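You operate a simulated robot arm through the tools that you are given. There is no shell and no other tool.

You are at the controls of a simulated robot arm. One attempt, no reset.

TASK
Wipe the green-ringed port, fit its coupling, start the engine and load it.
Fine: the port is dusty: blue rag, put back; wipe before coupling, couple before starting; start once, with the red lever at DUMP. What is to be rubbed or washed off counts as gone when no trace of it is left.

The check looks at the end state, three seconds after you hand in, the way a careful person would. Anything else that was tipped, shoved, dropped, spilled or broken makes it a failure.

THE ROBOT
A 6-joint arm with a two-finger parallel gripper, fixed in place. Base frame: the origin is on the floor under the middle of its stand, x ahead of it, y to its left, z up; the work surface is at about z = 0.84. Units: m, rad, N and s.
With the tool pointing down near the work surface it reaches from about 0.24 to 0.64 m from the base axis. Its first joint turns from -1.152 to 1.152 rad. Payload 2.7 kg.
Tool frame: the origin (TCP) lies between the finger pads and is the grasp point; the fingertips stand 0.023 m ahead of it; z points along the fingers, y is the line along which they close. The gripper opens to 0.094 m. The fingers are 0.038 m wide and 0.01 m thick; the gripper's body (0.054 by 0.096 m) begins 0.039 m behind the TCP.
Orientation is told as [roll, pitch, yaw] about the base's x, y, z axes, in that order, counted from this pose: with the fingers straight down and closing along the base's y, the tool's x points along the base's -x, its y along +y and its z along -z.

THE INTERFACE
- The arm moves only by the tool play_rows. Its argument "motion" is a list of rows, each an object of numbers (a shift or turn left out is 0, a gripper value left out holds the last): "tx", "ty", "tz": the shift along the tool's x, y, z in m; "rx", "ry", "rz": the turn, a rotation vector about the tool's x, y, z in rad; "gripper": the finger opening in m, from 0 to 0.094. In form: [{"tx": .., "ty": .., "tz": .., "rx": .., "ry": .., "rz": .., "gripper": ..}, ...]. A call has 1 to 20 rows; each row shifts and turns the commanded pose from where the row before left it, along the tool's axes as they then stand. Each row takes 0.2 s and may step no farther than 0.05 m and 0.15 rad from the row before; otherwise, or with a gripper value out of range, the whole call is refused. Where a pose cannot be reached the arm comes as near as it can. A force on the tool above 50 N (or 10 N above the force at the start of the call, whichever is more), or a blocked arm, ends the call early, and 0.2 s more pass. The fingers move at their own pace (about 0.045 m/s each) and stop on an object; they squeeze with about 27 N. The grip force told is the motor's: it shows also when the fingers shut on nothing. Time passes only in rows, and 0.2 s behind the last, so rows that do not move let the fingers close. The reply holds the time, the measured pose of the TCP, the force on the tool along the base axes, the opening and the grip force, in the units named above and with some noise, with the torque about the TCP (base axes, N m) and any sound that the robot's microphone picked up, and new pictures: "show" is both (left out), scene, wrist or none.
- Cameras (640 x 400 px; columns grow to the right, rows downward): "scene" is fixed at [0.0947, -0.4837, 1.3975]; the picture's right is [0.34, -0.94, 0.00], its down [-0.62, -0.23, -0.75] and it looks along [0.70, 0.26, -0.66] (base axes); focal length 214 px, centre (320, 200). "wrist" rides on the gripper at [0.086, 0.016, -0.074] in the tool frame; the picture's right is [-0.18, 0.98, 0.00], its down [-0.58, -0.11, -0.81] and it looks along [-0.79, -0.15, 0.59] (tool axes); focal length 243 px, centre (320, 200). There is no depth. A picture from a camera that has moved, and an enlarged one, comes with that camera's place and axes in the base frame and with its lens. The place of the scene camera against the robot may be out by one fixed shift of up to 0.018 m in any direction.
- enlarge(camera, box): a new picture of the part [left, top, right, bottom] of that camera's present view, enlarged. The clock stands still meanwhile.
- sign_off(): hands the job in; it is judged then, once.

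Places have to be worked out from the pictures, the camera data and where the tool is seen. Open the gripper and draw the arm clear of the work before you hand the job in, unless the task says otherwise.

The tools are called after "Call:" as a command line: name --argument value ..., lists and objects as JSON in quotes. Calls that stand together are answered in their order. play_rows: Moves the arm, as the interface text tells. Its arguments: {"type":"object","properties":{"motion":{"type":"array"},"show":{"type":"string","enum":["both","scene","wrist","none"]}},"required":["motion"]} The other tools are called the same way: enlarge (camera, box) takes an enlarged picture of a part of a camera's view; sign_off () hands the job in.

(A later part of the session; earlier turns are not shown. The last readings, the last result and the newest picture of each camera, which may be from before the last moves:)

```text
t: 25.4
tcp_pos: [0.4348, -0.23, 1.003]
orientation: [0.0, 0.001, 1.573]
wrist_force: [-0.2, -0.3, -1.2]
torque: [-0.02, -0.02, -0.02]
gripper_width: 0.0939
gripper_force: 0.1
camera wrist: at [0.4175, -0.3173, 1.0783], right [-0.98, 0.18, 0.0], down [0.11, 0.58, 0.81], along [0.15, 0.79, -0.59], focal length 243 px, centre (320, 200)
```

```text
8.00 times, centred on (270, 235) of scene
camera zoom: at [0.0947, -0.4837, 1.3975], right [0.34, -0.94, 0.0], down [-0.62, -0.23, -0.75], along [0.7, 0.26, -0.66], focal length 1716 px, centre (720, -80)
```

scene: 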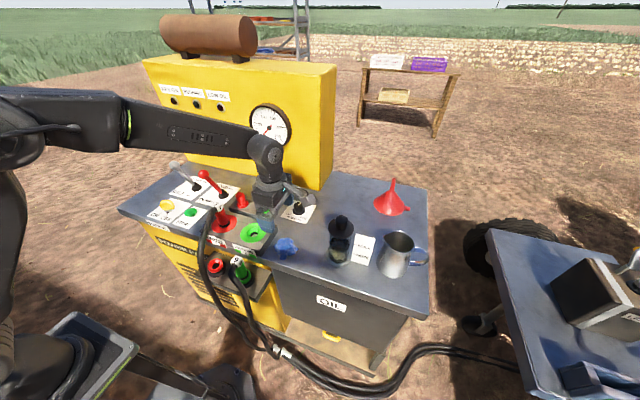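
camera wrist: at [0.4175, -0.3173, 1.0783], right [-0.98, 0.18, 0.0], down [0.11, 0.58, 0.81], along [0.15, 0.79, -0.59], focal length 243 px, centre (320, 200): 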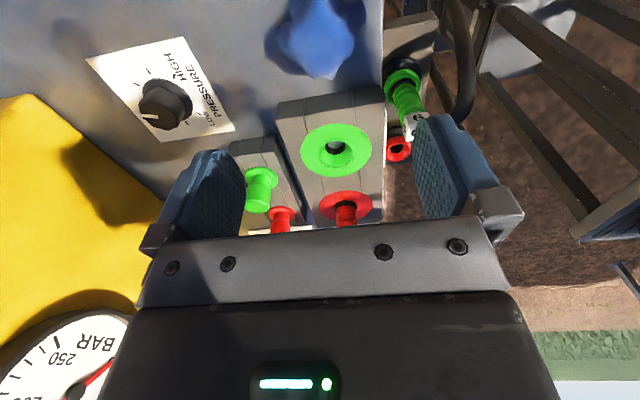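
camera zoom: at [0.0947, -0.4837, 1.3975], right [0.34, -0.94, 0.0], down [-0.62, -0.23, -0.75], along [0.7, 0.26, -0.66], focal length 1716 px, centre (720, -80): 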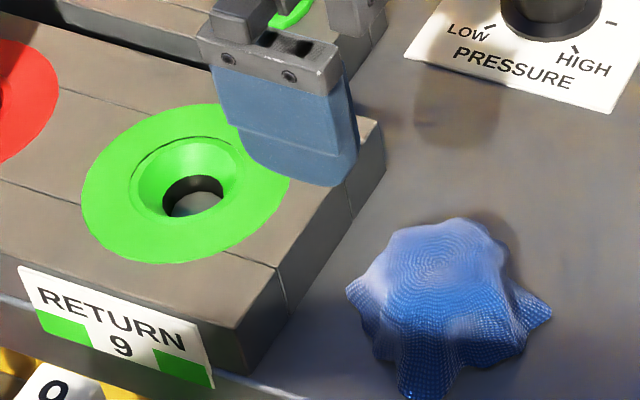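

The rag lies back on its spot exactly as before. The parked hose 9 coupling stands upright at about (0.344, -0.126), top about z 0.857; I turn the tool back to close along y and go above it.

Call:
play_rows --motion '[{"rz": 0.1428}, {"rz": 0.1428}, {"rz": 0.1428}, {"rz": 0.1428}, {"rz": 0.1428}, {"rz": 0.1428}, {"rz": 0.1428}, {"rz": 0.1428}, {"rz": 0.1428}, {"rz": 0.1428}, {"rz": 0.1438}, {"tx": 0.0303, "ty": 0.0347}, {"tx": 0.0303, "ty": 0.0347}, {"tx": 0.0303, "ty": 0.0347}, {}]'

Call:
enlarge --camera "wrist" --box '[240, 0, 400, 100]'

```text
t: 28.6
tcp_pos: [0.3408, -0.128, 1.0036]
orientation: [0.0, -0.001, -0.001]
wrist_force: [0.3, -0.2, -0.7]
torque: [0.02, 0.04, 0.02]
gripper_width: 0.0939
gripper_force: 0.0
camera wrist: at [0.254, -0.1116, 1.0792], right [0.19, 0.98, 0.0], down [0.58, -0.11, 0.81], along [0.79, -0.15, -0.59], focal length 243 px, centre (320, 200)
```

scene: 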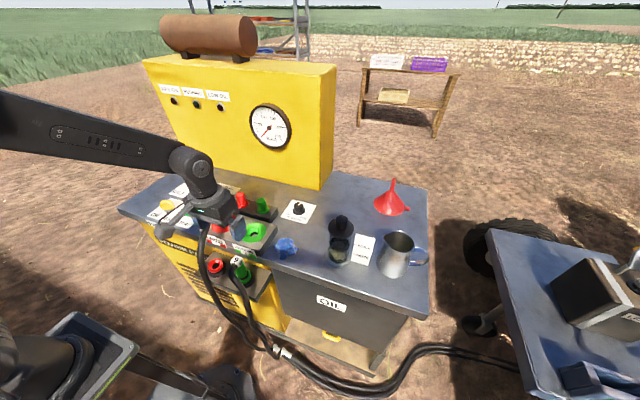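
wrist: 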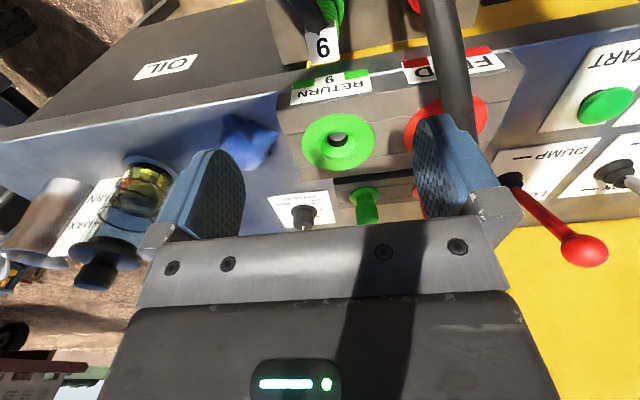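

```text
4.00 times, centred on (320, 50) of wrist
camera zoom: at [0.254, -0.1116, 1.0792], right [0.19, 0.98, 0.0], down [0.58, -0.11, 0.81], along [0.79, -0.15, -0.59], focal length 970 px, centre (320, 800)
```

zoom: 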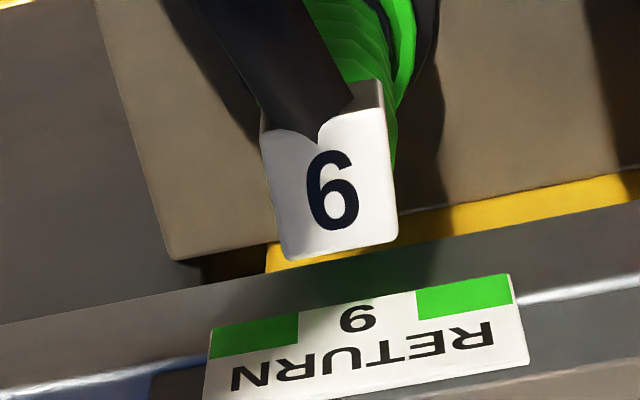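

The label block on top is centred near (0.340, -0.125, 0.857), about 0.025 m wide. I narrow the gripper to 0.06 to keep clear of hose 7, align in y and descend partway.

Call:
play_rows --motion '[{"ty": 0.003, "gripper": 0.06}, {}, {"tz": 0.04}, {"tz": 0.04}, {"tz": 0.03}, {}]'

Call:
enlarge --camera "wrist" --box '[220, 30, 420, 155]'

Call:
enlarge --camera "scene" --box '[160, 200, 288, 280]'

```text
t: 30.0
tcp_pos: [0.3402, -0.1251, 0.892]
orientation: [-0.001, 0.0, 0.0]
wrist_force: [0.3, -0.3, -0.5]
torque: [-0.01, -0.02, 0.03]
gripper_width: 0.0599
gripper_force: 0.0
camera wrist: at [0.2538, -0.1091, 0.9675], right [0.19, 0.98, 0.0], down [0.58, -0.11, 0.81], along [0.79, -0.15, -0.59], focal length 243 px, centre (320, 200)
```

scene: 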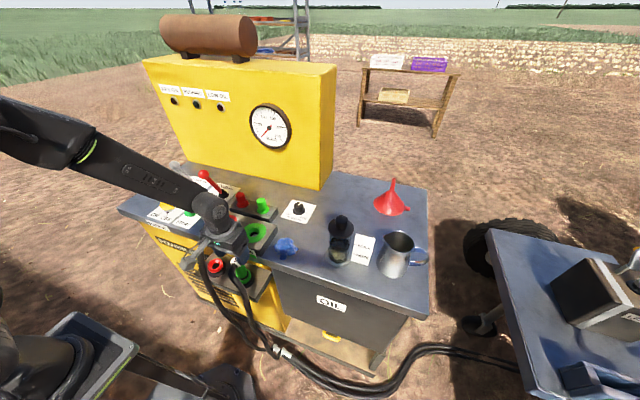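
wrist: 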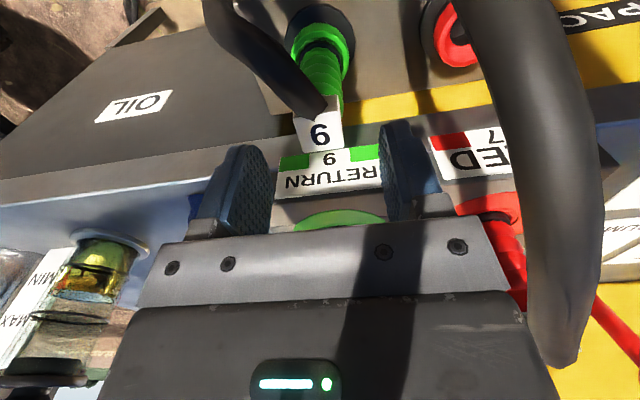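

```text
3.20 times, centred on (320, 92) of wrist
camera zoom: at [0.2538, -0.1091, 0.9675], right [0.19, 0.98, 0.0], down [0.58, -0.11, 0.81], along [0.79, -0.15, -0.59], focal length 776 px, centre (320, 544)
```

zoom: 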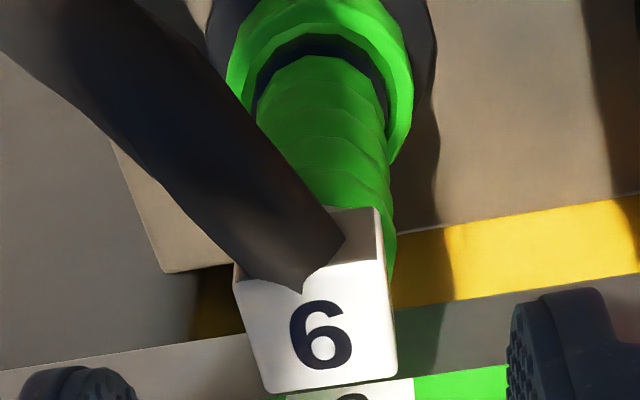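

```text
5.00 times, centred on (224, 240) of scene
camera zoom: at [0.0947, -0.4837, 1.3975], right [0.34, -0.94, 0.0], down [-0.62, -0.23, -0.75], along [0.7, 0.26, -0.66], focal length 1072 px, centre (800, 0)
```

zoom: 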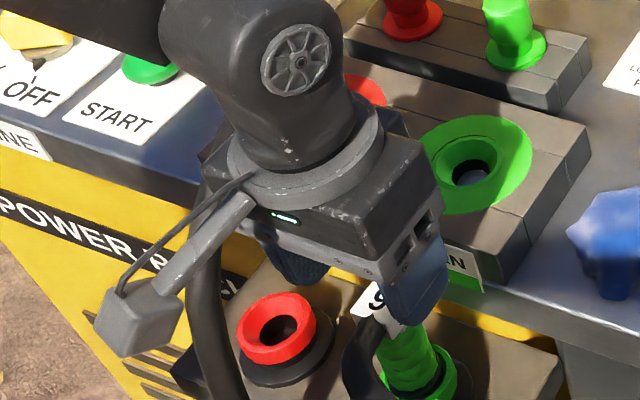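

Hose 7 runs about 15 mm clear of the gripper's left side and nothing is touching. The block sits between the fingers, so I descend to about z 0.83 in small steps.

Call:
play_rows --motion '[{"tz": 0.02}, {"tz": 0.02}, {"tz": 0.012}, {"tz": 0.008}, {}]'

Call:
enlarge --camera "wrist" --box '[200, 80, 440, 230]'

Call:
enlarge --camera "scene" --box '[170, 210, 298, 290]'

```text
t: 31.2
tcp_pos: [0.3446, -0.1245, 0.8332]
orientation: [0.001, 0.0, -0.001]
wrist_force: [0.3, -0.4, -0.1]
torque: [-0.02, 0.01, -0.03]
gripper_width: 0.06
gripper_force: 0.2
camera wrist: at [0.2562, -0.1092, 0.908], right [0.19, 0.98, 0.0], down [0.58, -0.11, 0.81], along [0.79, -0.15, -0.59], focal length 243 px, centre (320, 200)
```

scene: 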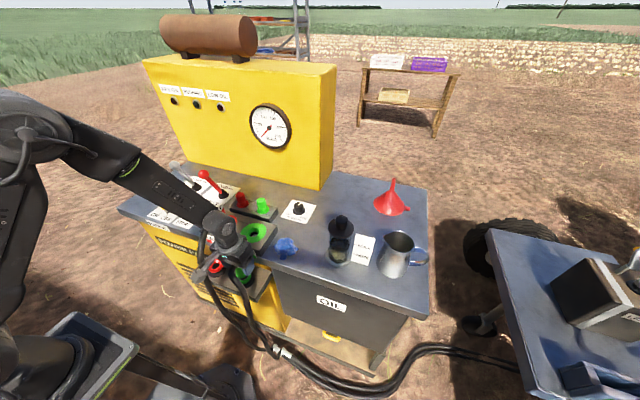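
wrist: 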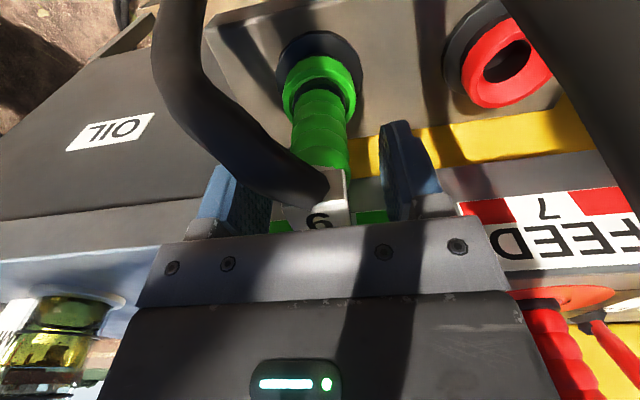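

```text
2.67 times, centred on (320, 155) of wrist
camera zoom: at [0.2562, -0.1092, 0.908], right [0.19, 0.98, 0.0], down [0.58, -0.11, 0.81], along [0.79, -0.15, -0.59], focal length 647 px, centre (320, 320)
```

zoom: 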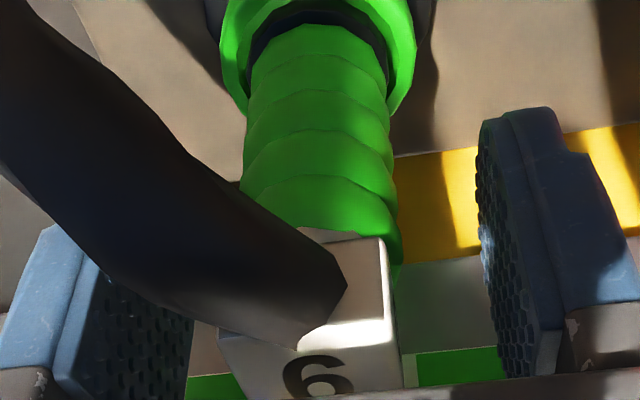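

```text
5.00 times, centred on (234, 250) of scene
camera zoom: at [0.0947, -0.4837, 1.3975], right [0.34, -0.94, 0.0], down [-0.62, -0.23, -0.75], along [0.7, 0.26, -0.66], focal length 1072 px, centre (750, -50)
```

zoom: 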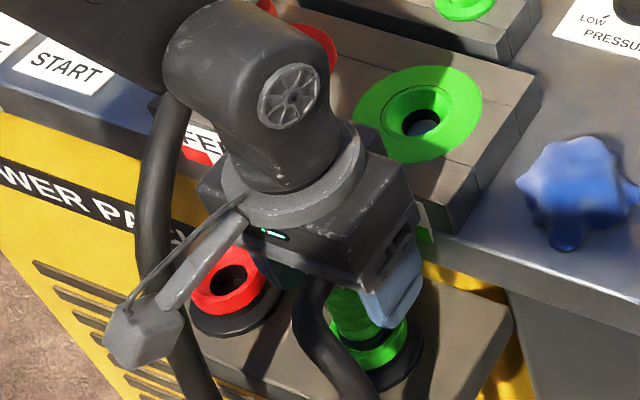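

The fingers straddle the coupling with no contact; the measured x is about 0.3446. I shift 3 mm forward to keep the finger off hose 9's bend and go 4 mm lower, then check.

Call:
play_rows --motion '[{"tx": -0.003, "tz": 0.004}, {}, {}]'

Call:
enlarge --camera "wrist" --box '[200, 80, 440, 230]'

```text
t: 32.0
tcp_pos: [0.345, -0.1245, 0.8287]
orientation: [0.001, -0.002, 0.001]
wrist_force: [0.3, 0.1, 0.2]
torque: [0.0, 0.03, 0.0]
gripper_width: 0.0598
gripper_force: 0.0
camera wrist: at [0.2587, -0.1092, 0.904], right [0.19, 0.98, 0.0], down [0.58, -0.11, 0.81], along [0.79, -0.15, -0.59], focal length 243 px, centre (320, 200)
```

scene: 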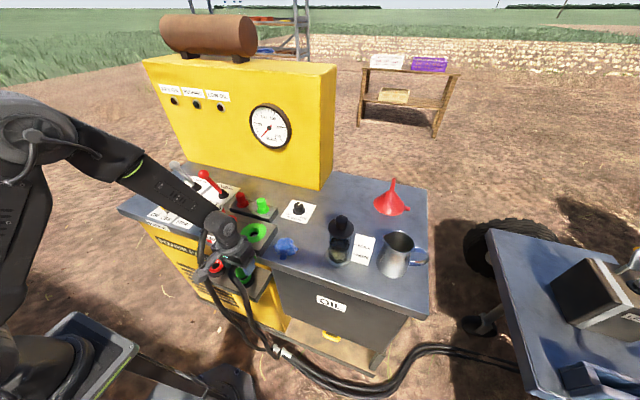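
wrist: 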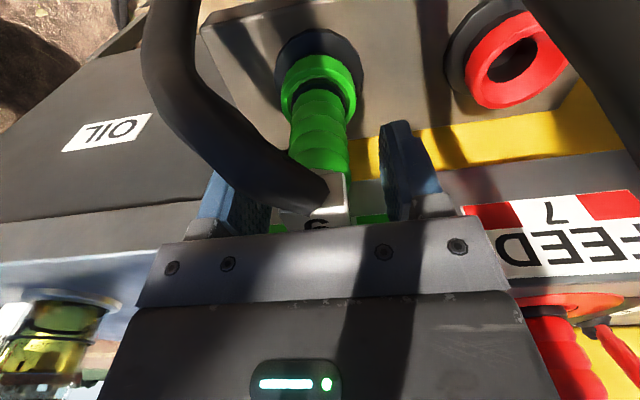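

```text
2.67 times, centred on (320, 155) of wrist
camera zoom: at [0.2587, -0.1092, 0.904], right [0.19, 0.98, 0.0], down [0.58, -0.11, 0.81], along [0.79, -0.15, -0.59], focal length 647 px, centre (320, 320)
```

zoom: 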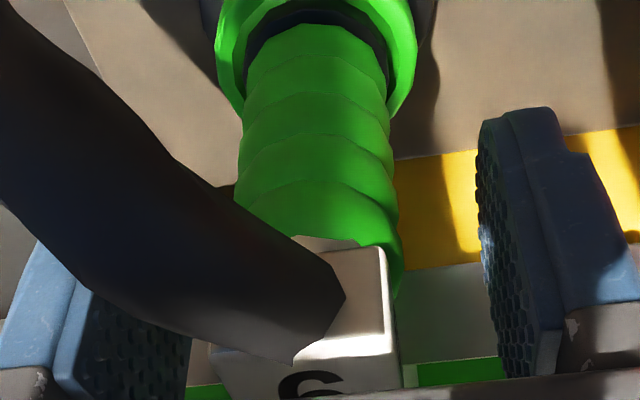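

The coupling body is centred between the pads and hose 9's bend stays in front of the finger. I close the gripper on it.

Call:
play_rows --motion '[{"gripper": 0.04}, {"gripper": 0.03}, {"gripper": 0.0}, {}, {}, {}]'

Call:
enlarge --camera "wrist" --box '[200, 80, 440, 230]'

```text
t: 33.4
tcp_pos: [0.3459, -0.1237, 0.8289]
orientation: [0.001, 0.002, -0.002]
wrist_force: [-0.1, -0.5, 0.2]
torque: [-0.07, 0.0, 0.01]
gripper_width: 0.0313
gripper_force: 26.9
camera wrist: at [0.2587, -0.1093, 0.9041], right [0.19, 0.98, 0.0], down [0.58, -0.11, 0.81], along [0.79, -0.15, -0.59], focal length 243 px, centre (320, 200)
```

scene: 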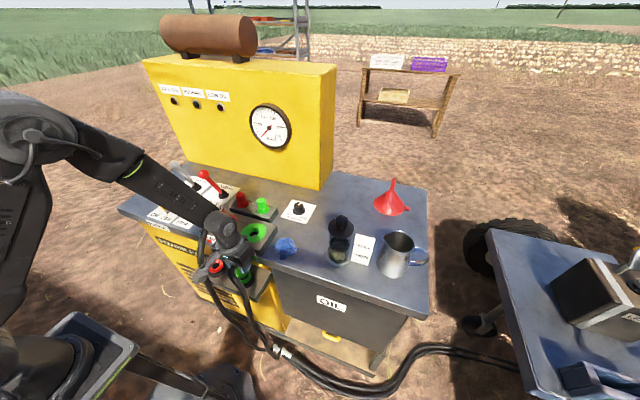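
wrist: 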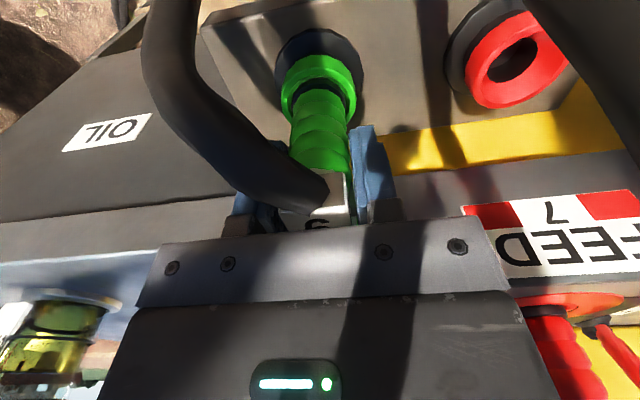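

```text
2.67 times, centred on (320, 155) of wrist
camera zoom: at [0.2587, -0.1093, 0.9041], right [0.19, 0.98, 0.0], down [0.58, -0.11, 0.81], along [0.79, -0.15, -0.59], focal length 647 px, centre (320, 320)
```

zoom: 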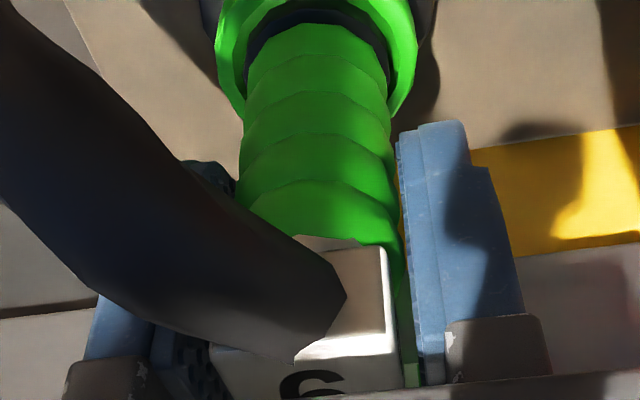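

Gripped at 0.031 m with full squeeze. I lift slowly and watch the force for resistance.

Call:
play_rows --motion '[{"tz": -0.005}, {"tz": -0.01}, {"tz": -0.015}, {"tz": -0.02}, {}]'

Call:
enlarge --camera "wrist" --box '[200, 40, 440, 190]'

Call:
enlarge --camera "scene" --box '[170, 210, 298, 290]'

```text
t: 34.6
tcp_pos: [0.3466, -0.1244, 0.8807]
orientation: [-0.002, -0.001, -0.002]
wrist_force: [0.2, -0.4, -2.1]
torque: [0.01, 0.0, -0.01]
gripper_width: 0.0316
gripper_force: 27.4
camera wrist: at [0.2583, -0.1093, 0.9553], right [0.19, 0.98, 0.0], down [0.58, -0.11, 0.81], along [0.79, -0.15, -0.59], focal length 243 px, centre (320, 200)
```

scene: 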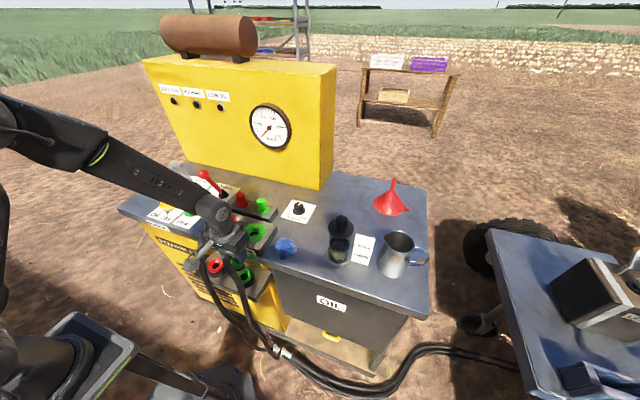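
wrist: 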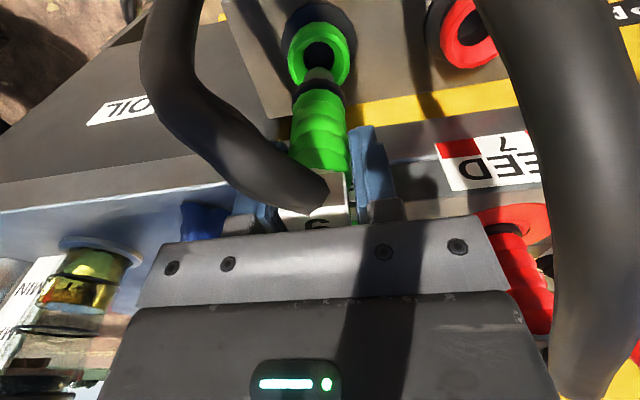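

```text
2.67 times, centred on (320, 115) of wrist
camera zoom: at [0.2583, -0.1093, 0.9553], right [0.19, 0.98, 0.0], down [0.58, -0.11, 0.81], along [0.79, -0.15, -0.59], focal length 647 px, centre (320, 427)
```

zoom: 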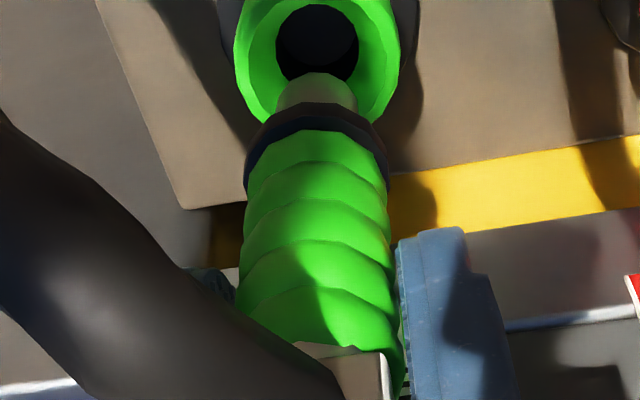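

```text
5.00 times, centred on (234, 250) of scene
camera zoom: at [0.0947, -0.4837, 1.3975], right [0.34, -0.94, 0.0], down [-0.62, -0.23, -0.75], along [0.7, 0.26, -0.66], focal length 1072 px, centre (750, -50)
```

zoom: 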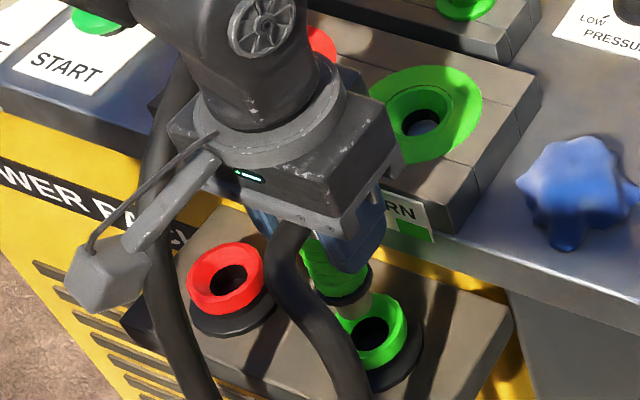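

The coupling came free; its short metal nose is now above the holder. The holder axis works out at x 0.3395, so the coupling axis is about 6 mm behind the TCP; I lift to z 1.01 before going over the port.

Call:
play_rows --motion '[{"tz": -0.03}, {"tz": -0.035}, {"tz": -0.035}, {"tz": -0.03}, {}]'

Call:
enlarge --camera "scene" --box '[160, 170, 304, 260]'

```text
t: 35.8
tcp_pos: [0.3465, -0.1248, 1.0098]
orientation: [0.0, 0.001, -0.003]
wrist_force: [0.0, 0.2, -3.1]
torque: [-0.03, -0.01, 0.0]
gripper_width: 0.0313
gripper_force: 27.5
camera wrist: at [0.2589, -0.1105, 1.0858], right [0.19, 0.98, 0.0], down [0.58, -0.11, 0.81], along [0.79, -0.15, -0.59], focal length 243 px, centre (320, 200)
```

scene: 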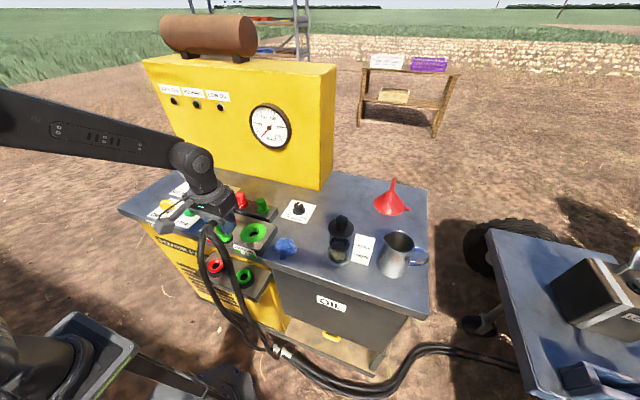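
wrist: 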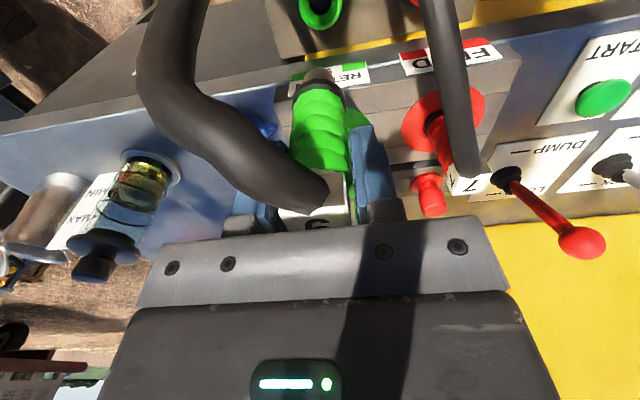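

```text
4.44 times, centred on (232, 215) of scene
camera zoom: at [0.0947, -0.4837, 1.3975], right [0.34, -0.94, 0.0], down [-0.62, -0.23, -0.75], along [0.7, 0.26, -0.66], focal length 953 px, centre (711, 133)
```

zoom: 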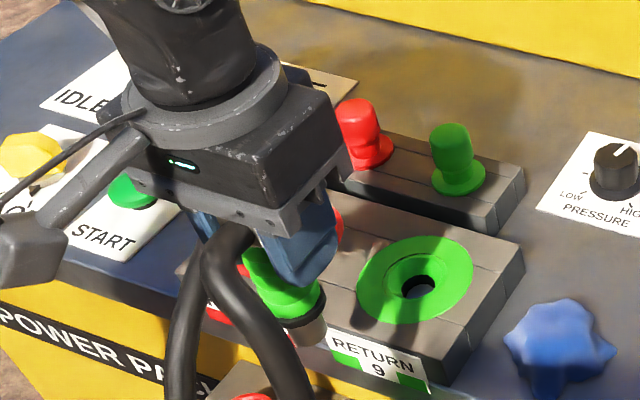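

The coupling is held upright and its hose drapes freely. I move it over the port (TCP to x 0.4405, y -0.125), staying at z 1.01.

Call:
play_rows --motion '[{"tx": -0.032}, {"tx": -0.032}, {"tx": -0.03}, {}]'

Call:
enlarge --camera "wrist" --box '[200, 0, 440, 150]'

Call:
enlarge --camera "scene" --box '[190, 170, 318, 250]'

```text
t: 36.8
tcp_pos: [0.4394, -0.1248, 1.0106]
orientation: [0.002, -0.001, -0.002]
wrist_force: [-0.4, -0.4, -2.4]
torque: [-0.02, -0.03, -0.01]
gripper_width: 0.0316
gripper_force: 27.3
camera wrist: at [0.3524, -0.11, 1.086], right [0.19, 0.98, 0.0], down [0.58, -0.11, 0.81], along [0.79, -0.15, -0.59], focal length 243 px, centre (320, 200)
```

scene: 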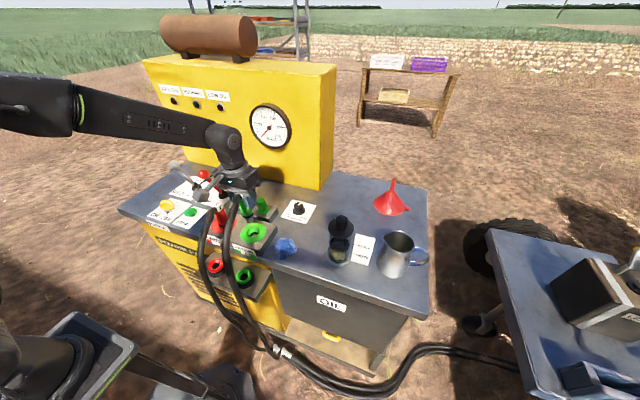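
wrist: 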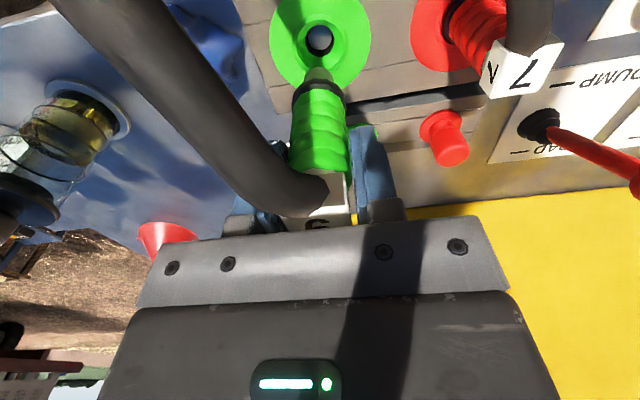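

```text
2.67 times, centred on (320, 75) of wrist
camera zoom: at [0.3524, -0.11, 1.086], right [0.19, 0.98, 0.0], down [0.58, -0.11, 0.81], along [0.79, -0.15, -0.59], focal length 647 px, centre (320, 533)
```

zoom: 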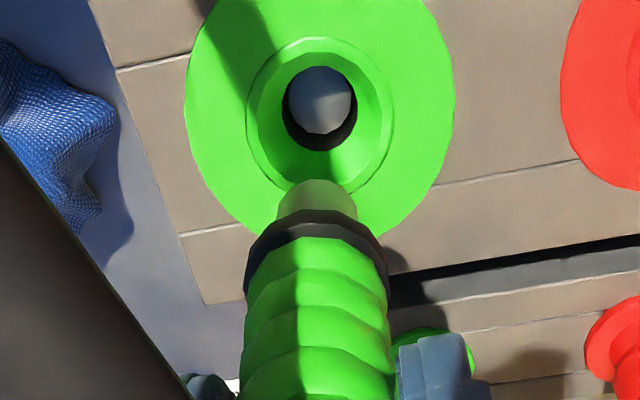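

```text
5.00 times, centred on (254, 210) of scene
camera zoom: at [0.0948, -0.4837, 1.3975], right [0.34, -0.94, 0.0], down [-0.62, -0.23, -0.75], along [0.7, 0.26, -0.66], focal length 1072 px, centre (650, 150)
```

zoom: 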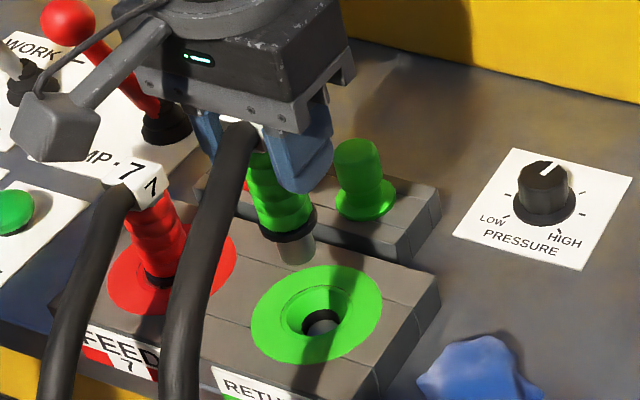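

The nose hangs directly over the recess, within about 2 mm. I nudge it 2 mm forward and 1 mm left, then descend to just above the recess.

Call:
play_rows --motion '[{"tx": -0.0015, "ty": 0.001, "tz": 0.02}, {"tz": 0.02}, {"tz": 0.015}, {"tz": 0.005}, {}]'

Call:
enlarge --camera "wrist" --box '[240, 20, 400, 120]'

Call:
enlarge --camera "scene" --box '[214, 200, 294, 250]'

```text
t: 38.0
tcp_pos: [0.4408, -0.1245, 0.9492]
orientation: [0.0, -0.002, -0.002]
wrist_force: [0.4, 0.3, -2.3]
torque: [-0.03, -0.03, 0.03]
gripper_width: 0.0313
gripper_force: 27.7
camera wrist: at [0.3538, -0.1088, 1.0252], right [0.19, 0.98, 0.0], down [0.58, -0.11, 0.81], along [0.79, -0.15, -0.59], focal length 243 px, centre (320, 200)
```

scene: 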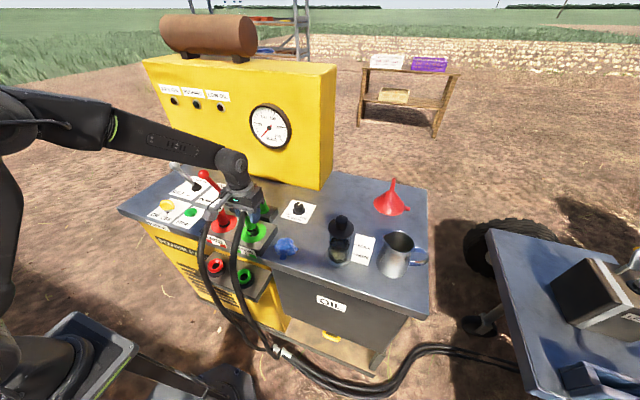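
wrist: 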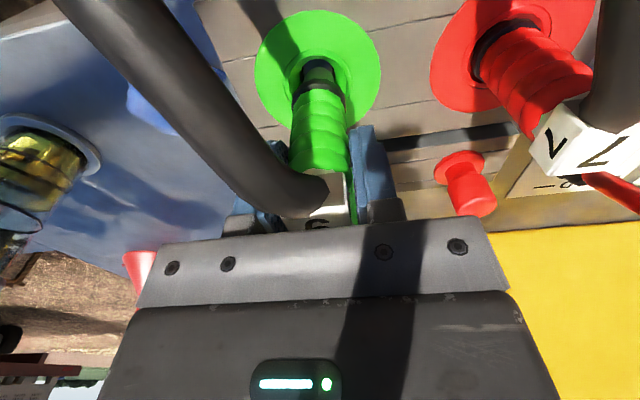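

```text
4.00 times, centred on (320, 70) of wrist
camera zoom: at [0.3538, -0.1088, 1.0252], right [0.19, 0.98, 0.0], down [0.58, -0.11, 0.81], along [0.79, -0.15, -0.59], focal length 970 px, centre (320, 720)
```

zoom: 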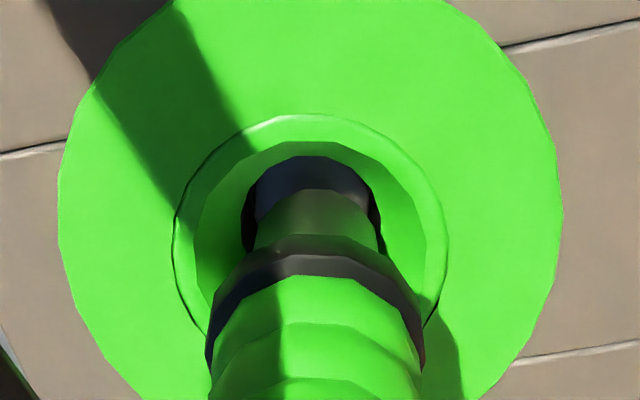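

```text
8.00 times, centred on (254, 225) of scene
camera zoom: at [0.0947, -0.4837, 1.3975], right [0.34, -0.94, 0.0], down [-0.62, -0.23, -0.75], along [0.7, 0.26, -0.66], focal length 1716 px, centre (848, 0)
```

zoom: 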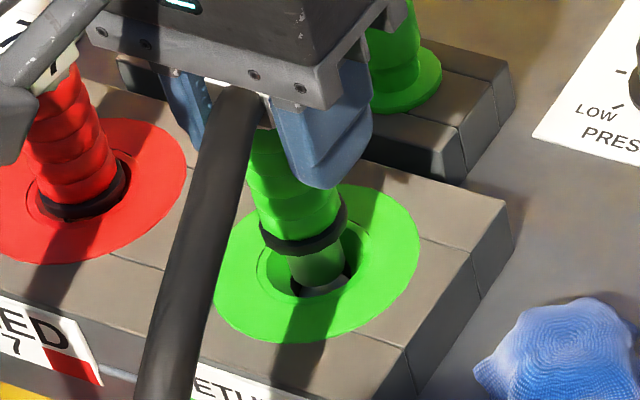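

The nose is entering the recess, about 1 mm left of centre. I correct that and push down in small steps while watching the force.

Call:
play_rows --motion '[{"ty": -0.001, "tz": 0.004}, {"tz": 0.004}, {"tz": 0.004}, {"tz": 0.003}, {}]'

Call:
enlarge --camera "wrist" --box '[240, 20, 400, 120]'

Call:
enlarge --camera "scene" --box '[214, 200, 294, 250]'

```text
t: 39.2
tcp_pos: [0.4411, -0.1252, 0.9342]
orientation: [0.0, 0.001, -0.002]
wrist_force: [-2.4, -1.0, 2.1]
torque: [0.04, 0.14, -0.02]
gripper_width: 0.0314
gripper_force: 26.7
camera wrist: at [0.3537, -0.1093, 1.01], right [0.19, 0.98, 0.0], down [0.58, -0.11, 0.81], along [0.79, -0.15, -0.59], focal length 243 px, centre (320, 200)
```

scene: 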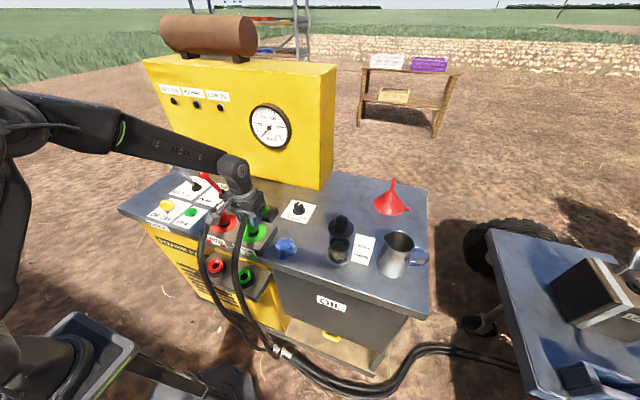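
wrist: 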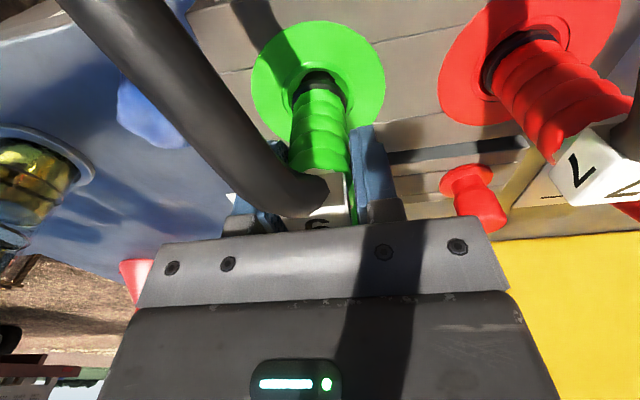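

```text
4.00 times, centred on (320, 70) of wrist
camera zoom: at [0.3537, -0.1093, 1.01], right [0.19, 0.98, 0.0], down [0.58, -0.11, 0.81], along [0.79, -0.15, -0.59], focal length 970 px, centre (320, 720)
```

zoom: 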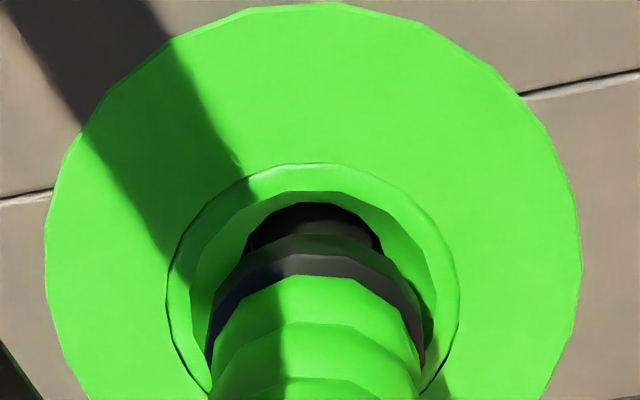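

```text
8.00 times, centred on (254, 225) of scene
camera zoom: at [0.0946, -0.4837, 1.3975], right [0.34, -0.94, 0.0], down [-0.62, -0.23, -0.75], along [0.7, 0.26, -0.66], focal length 1716 px, centre (848, 0)
```

zoom: 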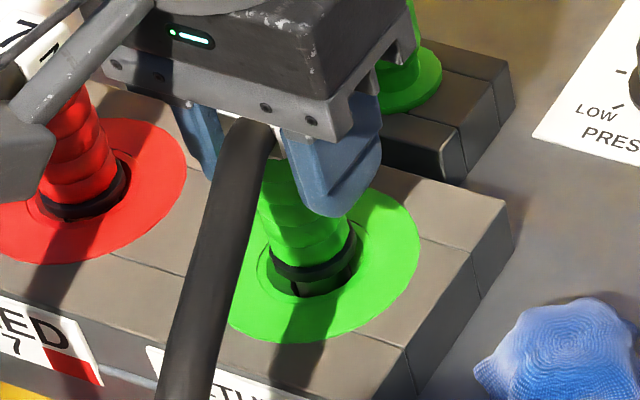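

The nose is in the hole with a light touch pushing it back in -x. I ease 1 mm back and keep pushing down gently.

Call:
play_rows --motion '[{"tx": 0.001}, {"tz": 0.002}, {"tz": 0.002}, {"tz": 0.002}, {}]'

Call:
enlarge --camera "scene" --box '[204, 200, 284, 250]'

```text
t: 40.4
tcp_pos: [0.4397, -0.1242, 0.9293]
orientation: [-0.002, -0.002, -0.001]
wrist_force: [1.0, 2.5, 8.0]
torque: [0.29, -0.04, -0.04]
gripper_width: 0.0314
gripper_force: 27.2
camera wrist: at [0.3535, -0.1093, 1.0041], right [0.19, 0.98, 0.0], down [0.58, -0.11, 0.81], along [0.79, -0.15, -0.59], focal length 243 px, centre (320, 200)
```

scene: 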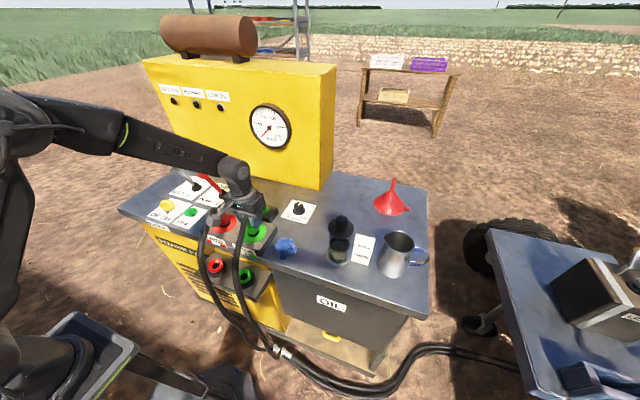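
wrist: 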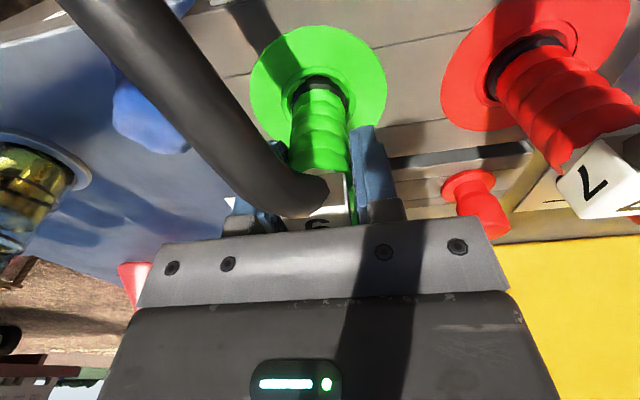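

```text
8.00 times, centred on (244, 225) of scene
camera zoom: at [0.0946, -0.4836, 1.3976], right [0.34, -0.94, 0.0], down [-0.62, -0.23, -0.75], along [0.7, 0.26, -0.66], focal length 1716 px, centre (928, 0)
```

zoom: 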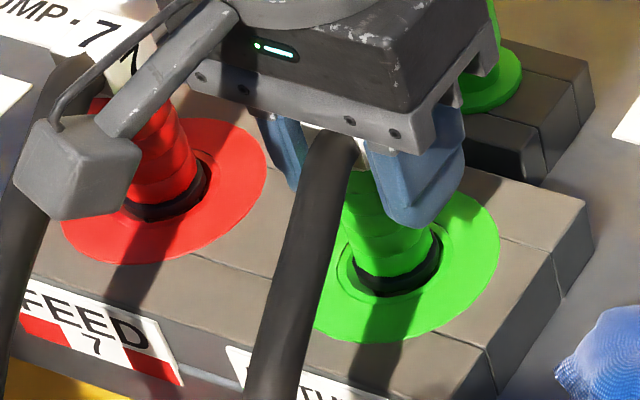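

Contact force is now about 10 N net, so it is nearly seated but the black ring sits slightly higher than on coupling 7. I push a few more millimetres in small steps.

Call:
play_rows --motion '[{"ty": 0.0005, "tz": 0.001}, {"tz": 0.001}, {"tz": 0.001}, {"tz": 0.001}, {}]'

Call:
enlarge --camera "scene" --box '[204, 200, 284, 250]'

Call:
enlarge --camera "wrist" --box '[240, 30, 400, 130]'

```text
t: 41.6
tcp_pos: [0.4408, -0.1245, 0.9266]
orientation: [-0.002, -0.005, -0.002]
wrist_force: [2.1, 2.9, 25.5]
torque: [0.34, -0.16, 0.0]
gripper_width: 0.0316
gripper_force: 27.0
camera wrist: at [0.3537, -0.1093, 1.0008], right [0.19, 0.98, 0.0], down [0.58, -0.11, 0.81], along [0.8, -0.15, -0.59], focal length 243 px, centre (320, 200)
```

scene: 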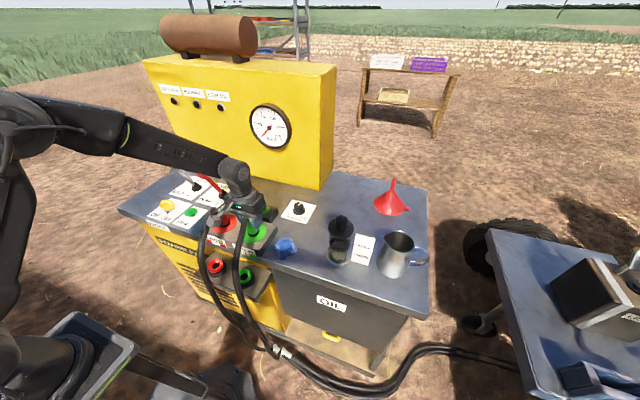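
wrist: 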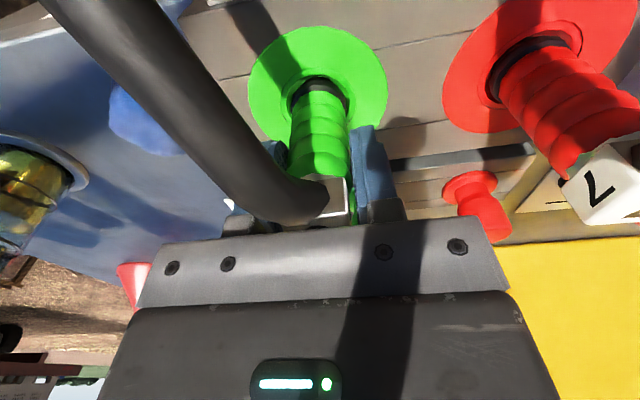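

```text
8.00 times, centred on (244, 225) of scene
camera zoom: at [0.0944, -0.4836, 1.3976], right [0.34, -0.94, 0.0], down [-0.62, -0.23, -0.75], along [0.7, 0.26, -0.66], focal length 1716 px, centre (928, 0)
```

zoom: 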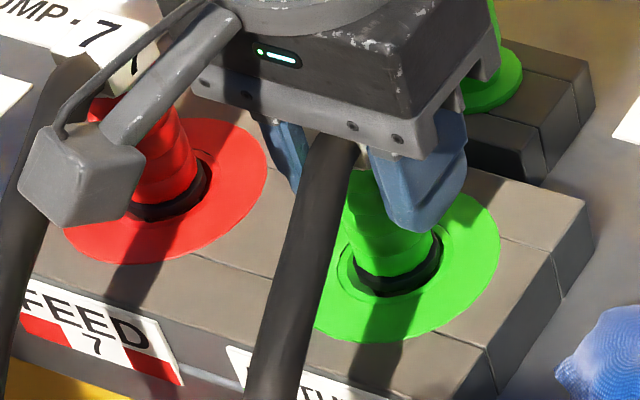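

```text
4.00 times, centred on (320, 80) of wrist
camera zoom: at [0.3537, -0.1093, 1.0008], right [0.19, 0.98, 0.0], down [0.58, -0.11, 0.81], along [0.8, -0.15, -0.59], focal length 970 px, centre (320, 680)
```

zoom: 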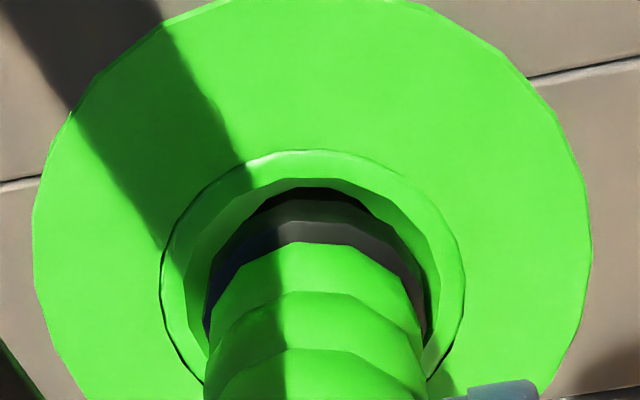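

The force rose to 25 N with little travel and the fingers slipped slightly on the body, so I compare both couplings' seating closely.

Call:
enlarge --camera "scene" --box '[208, 215, 240, 235]'

Call:
enlarge --camera "scene" --box '[238, 222, 270, 242]'

Call:
enlarge --camera "wrist" --box '[430, 0, 640, 131]'

Call:
enlarge --camera "wrist" --box '[220, 110, 420, 235]'

```text
16.00 times, centred on (224, 225) of scene
camera zoom: at [0.0944, -0.4836, 1.3976], right [0.34, -0.94, 0.0], down [-0.62, -0.23, -0.75], along [0.7, 0.26, -0.66], focal length 3432 px, centre (1856, -200)
```

zoom: 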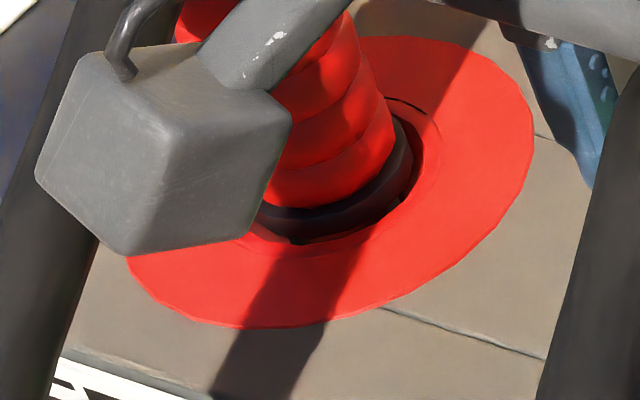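

```text
16.00 times, centred on (254, 232) of scene
camera zoom: at [0.0944, -0.4836, 1.3976], right [0.34, -0.94, 0.0], down [-0.62, -0.23, -0.75], along [0.7, 0.26, -0.66], focal length 3432 px, centre (1376, -312)
```

zoom: 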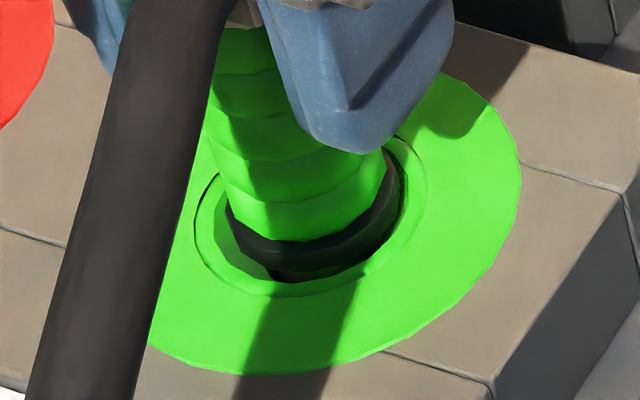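

```text
3.05 times, centred on (535, 66) of wrist
camera zoom: at [0.3537, -0.1093, 1.0008], right [0.19, 0.98, 0.0], down [0.58, -0.11, 0.81], along [0.8, -0.15, -0.59], focal length 739 px, centre (-335, 610)
```

zoom: 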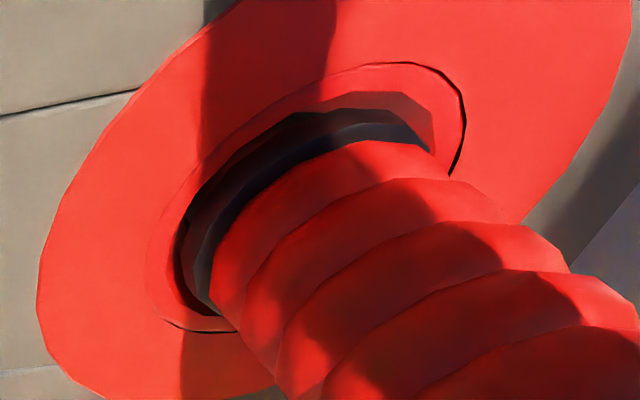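

```text
3.20 times, centred on (320, 172) of wrist
camera zoom: at [0.3537, -0.1093, 1.0008], right [0.19, 0.98, 0.0], down [0.58, -0.11, 0.81], along [0.8, -0.15, -0.59], focal length 776 px, centre (320, 288)
```

zoom: 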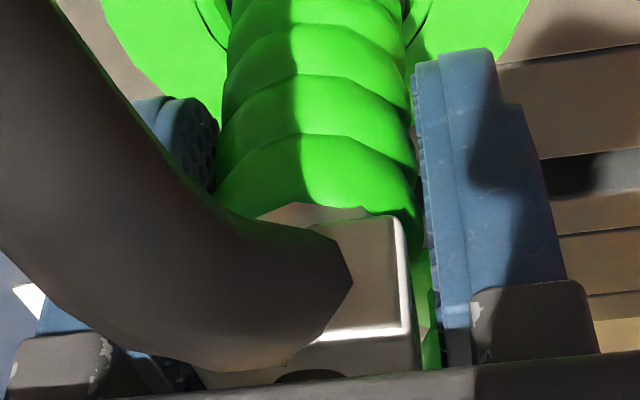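

Green sits within about 1 mm of the same depth as the red one. I relieve the load by 2 mm, open the fingers just a little and see whether it stays put.

Call:
play_rows --motion '[{"tz": -0.001}, {"tz": -0.001}, {}, {"gripper": 0.036}, {"gripper": 0.042}, {"gripper": 0.05}, {}, {}]'

Call:
enlarge --camera "scene" --box '[238, 222, 270, 242]'

Call:
enlarge --camera "wrist" --box '[240, 30, 400, 130]'

```text
t: 43.4
tcp_pos: [0.44, -0.1239, 0.9271]
orientation: [0.002, -0.001, -0.002]
wrist_force: [0.3, -0.9, 0.4]
torque: [-0.04, 0.0, 0.02]
gripper_width: 0.0501
gripper_force: 0.0
camera wrist: at [0.3527, -0.1095, 1.0016], right [0.19, 0.98, 0.0], down [0.58, -0.11, 0.81], along [0.79, -0.15, -0.59], focal length 243 px, centre (320, 200)
```

scene: 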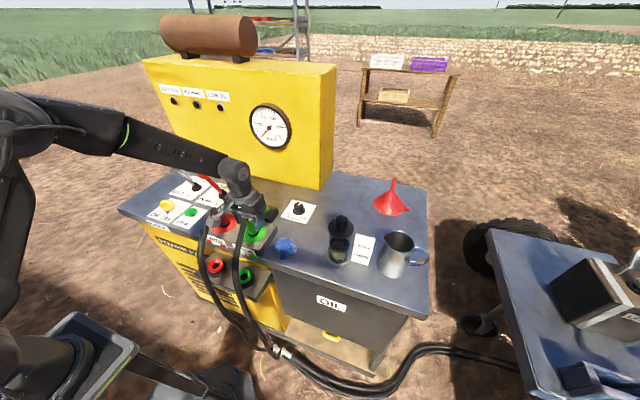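
wrist: 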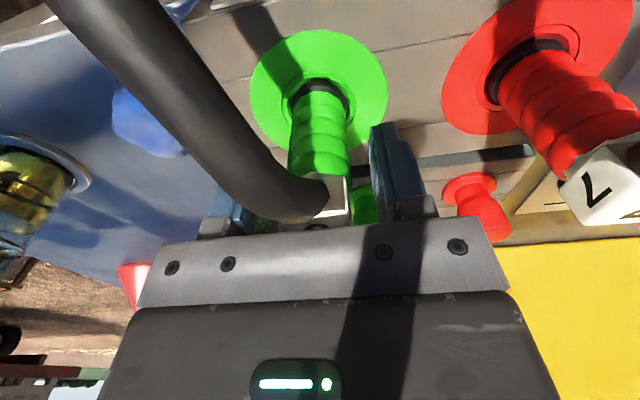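

```text
16.00 times, centred on (254, 232) of scene
camera zoom: at [0.0947, -0.4837, 1.3975], right [0.34, -0.94, 0.0], down [-0.62, -0.23, -0.75], along [0.7, 0.26, -0.66], focal length 3432 px, centre (1376, -312)
```

zoom: 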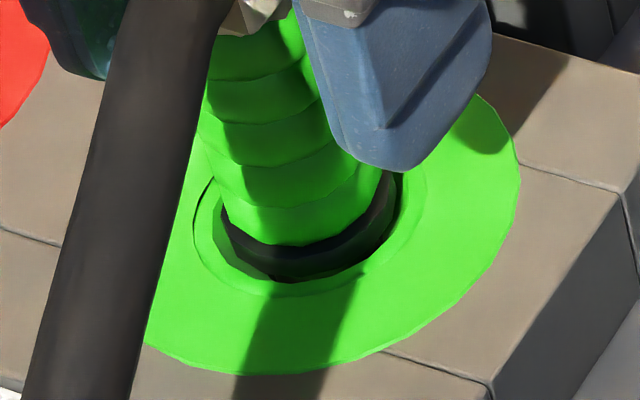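

```text
4.00 times, centred on (320, 80) of wrist
camera zoom: at [0.3527, -0.1095, 1.0016], right [0.19, 0.98, 0.0], down [0.58, -0.11, 0.81], along [0.79, -0.15, -0.59], focal length 970 px, centre (320, 680)
```

zoom: 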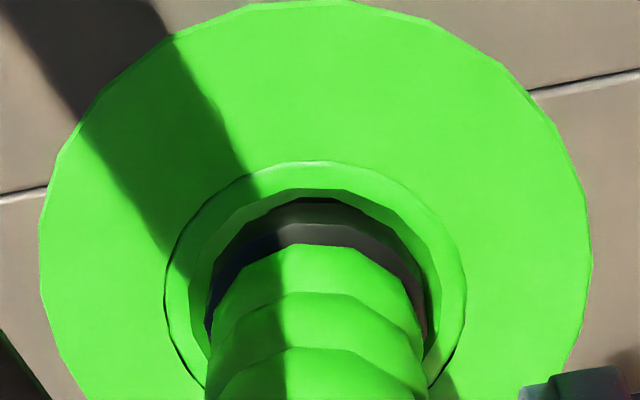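

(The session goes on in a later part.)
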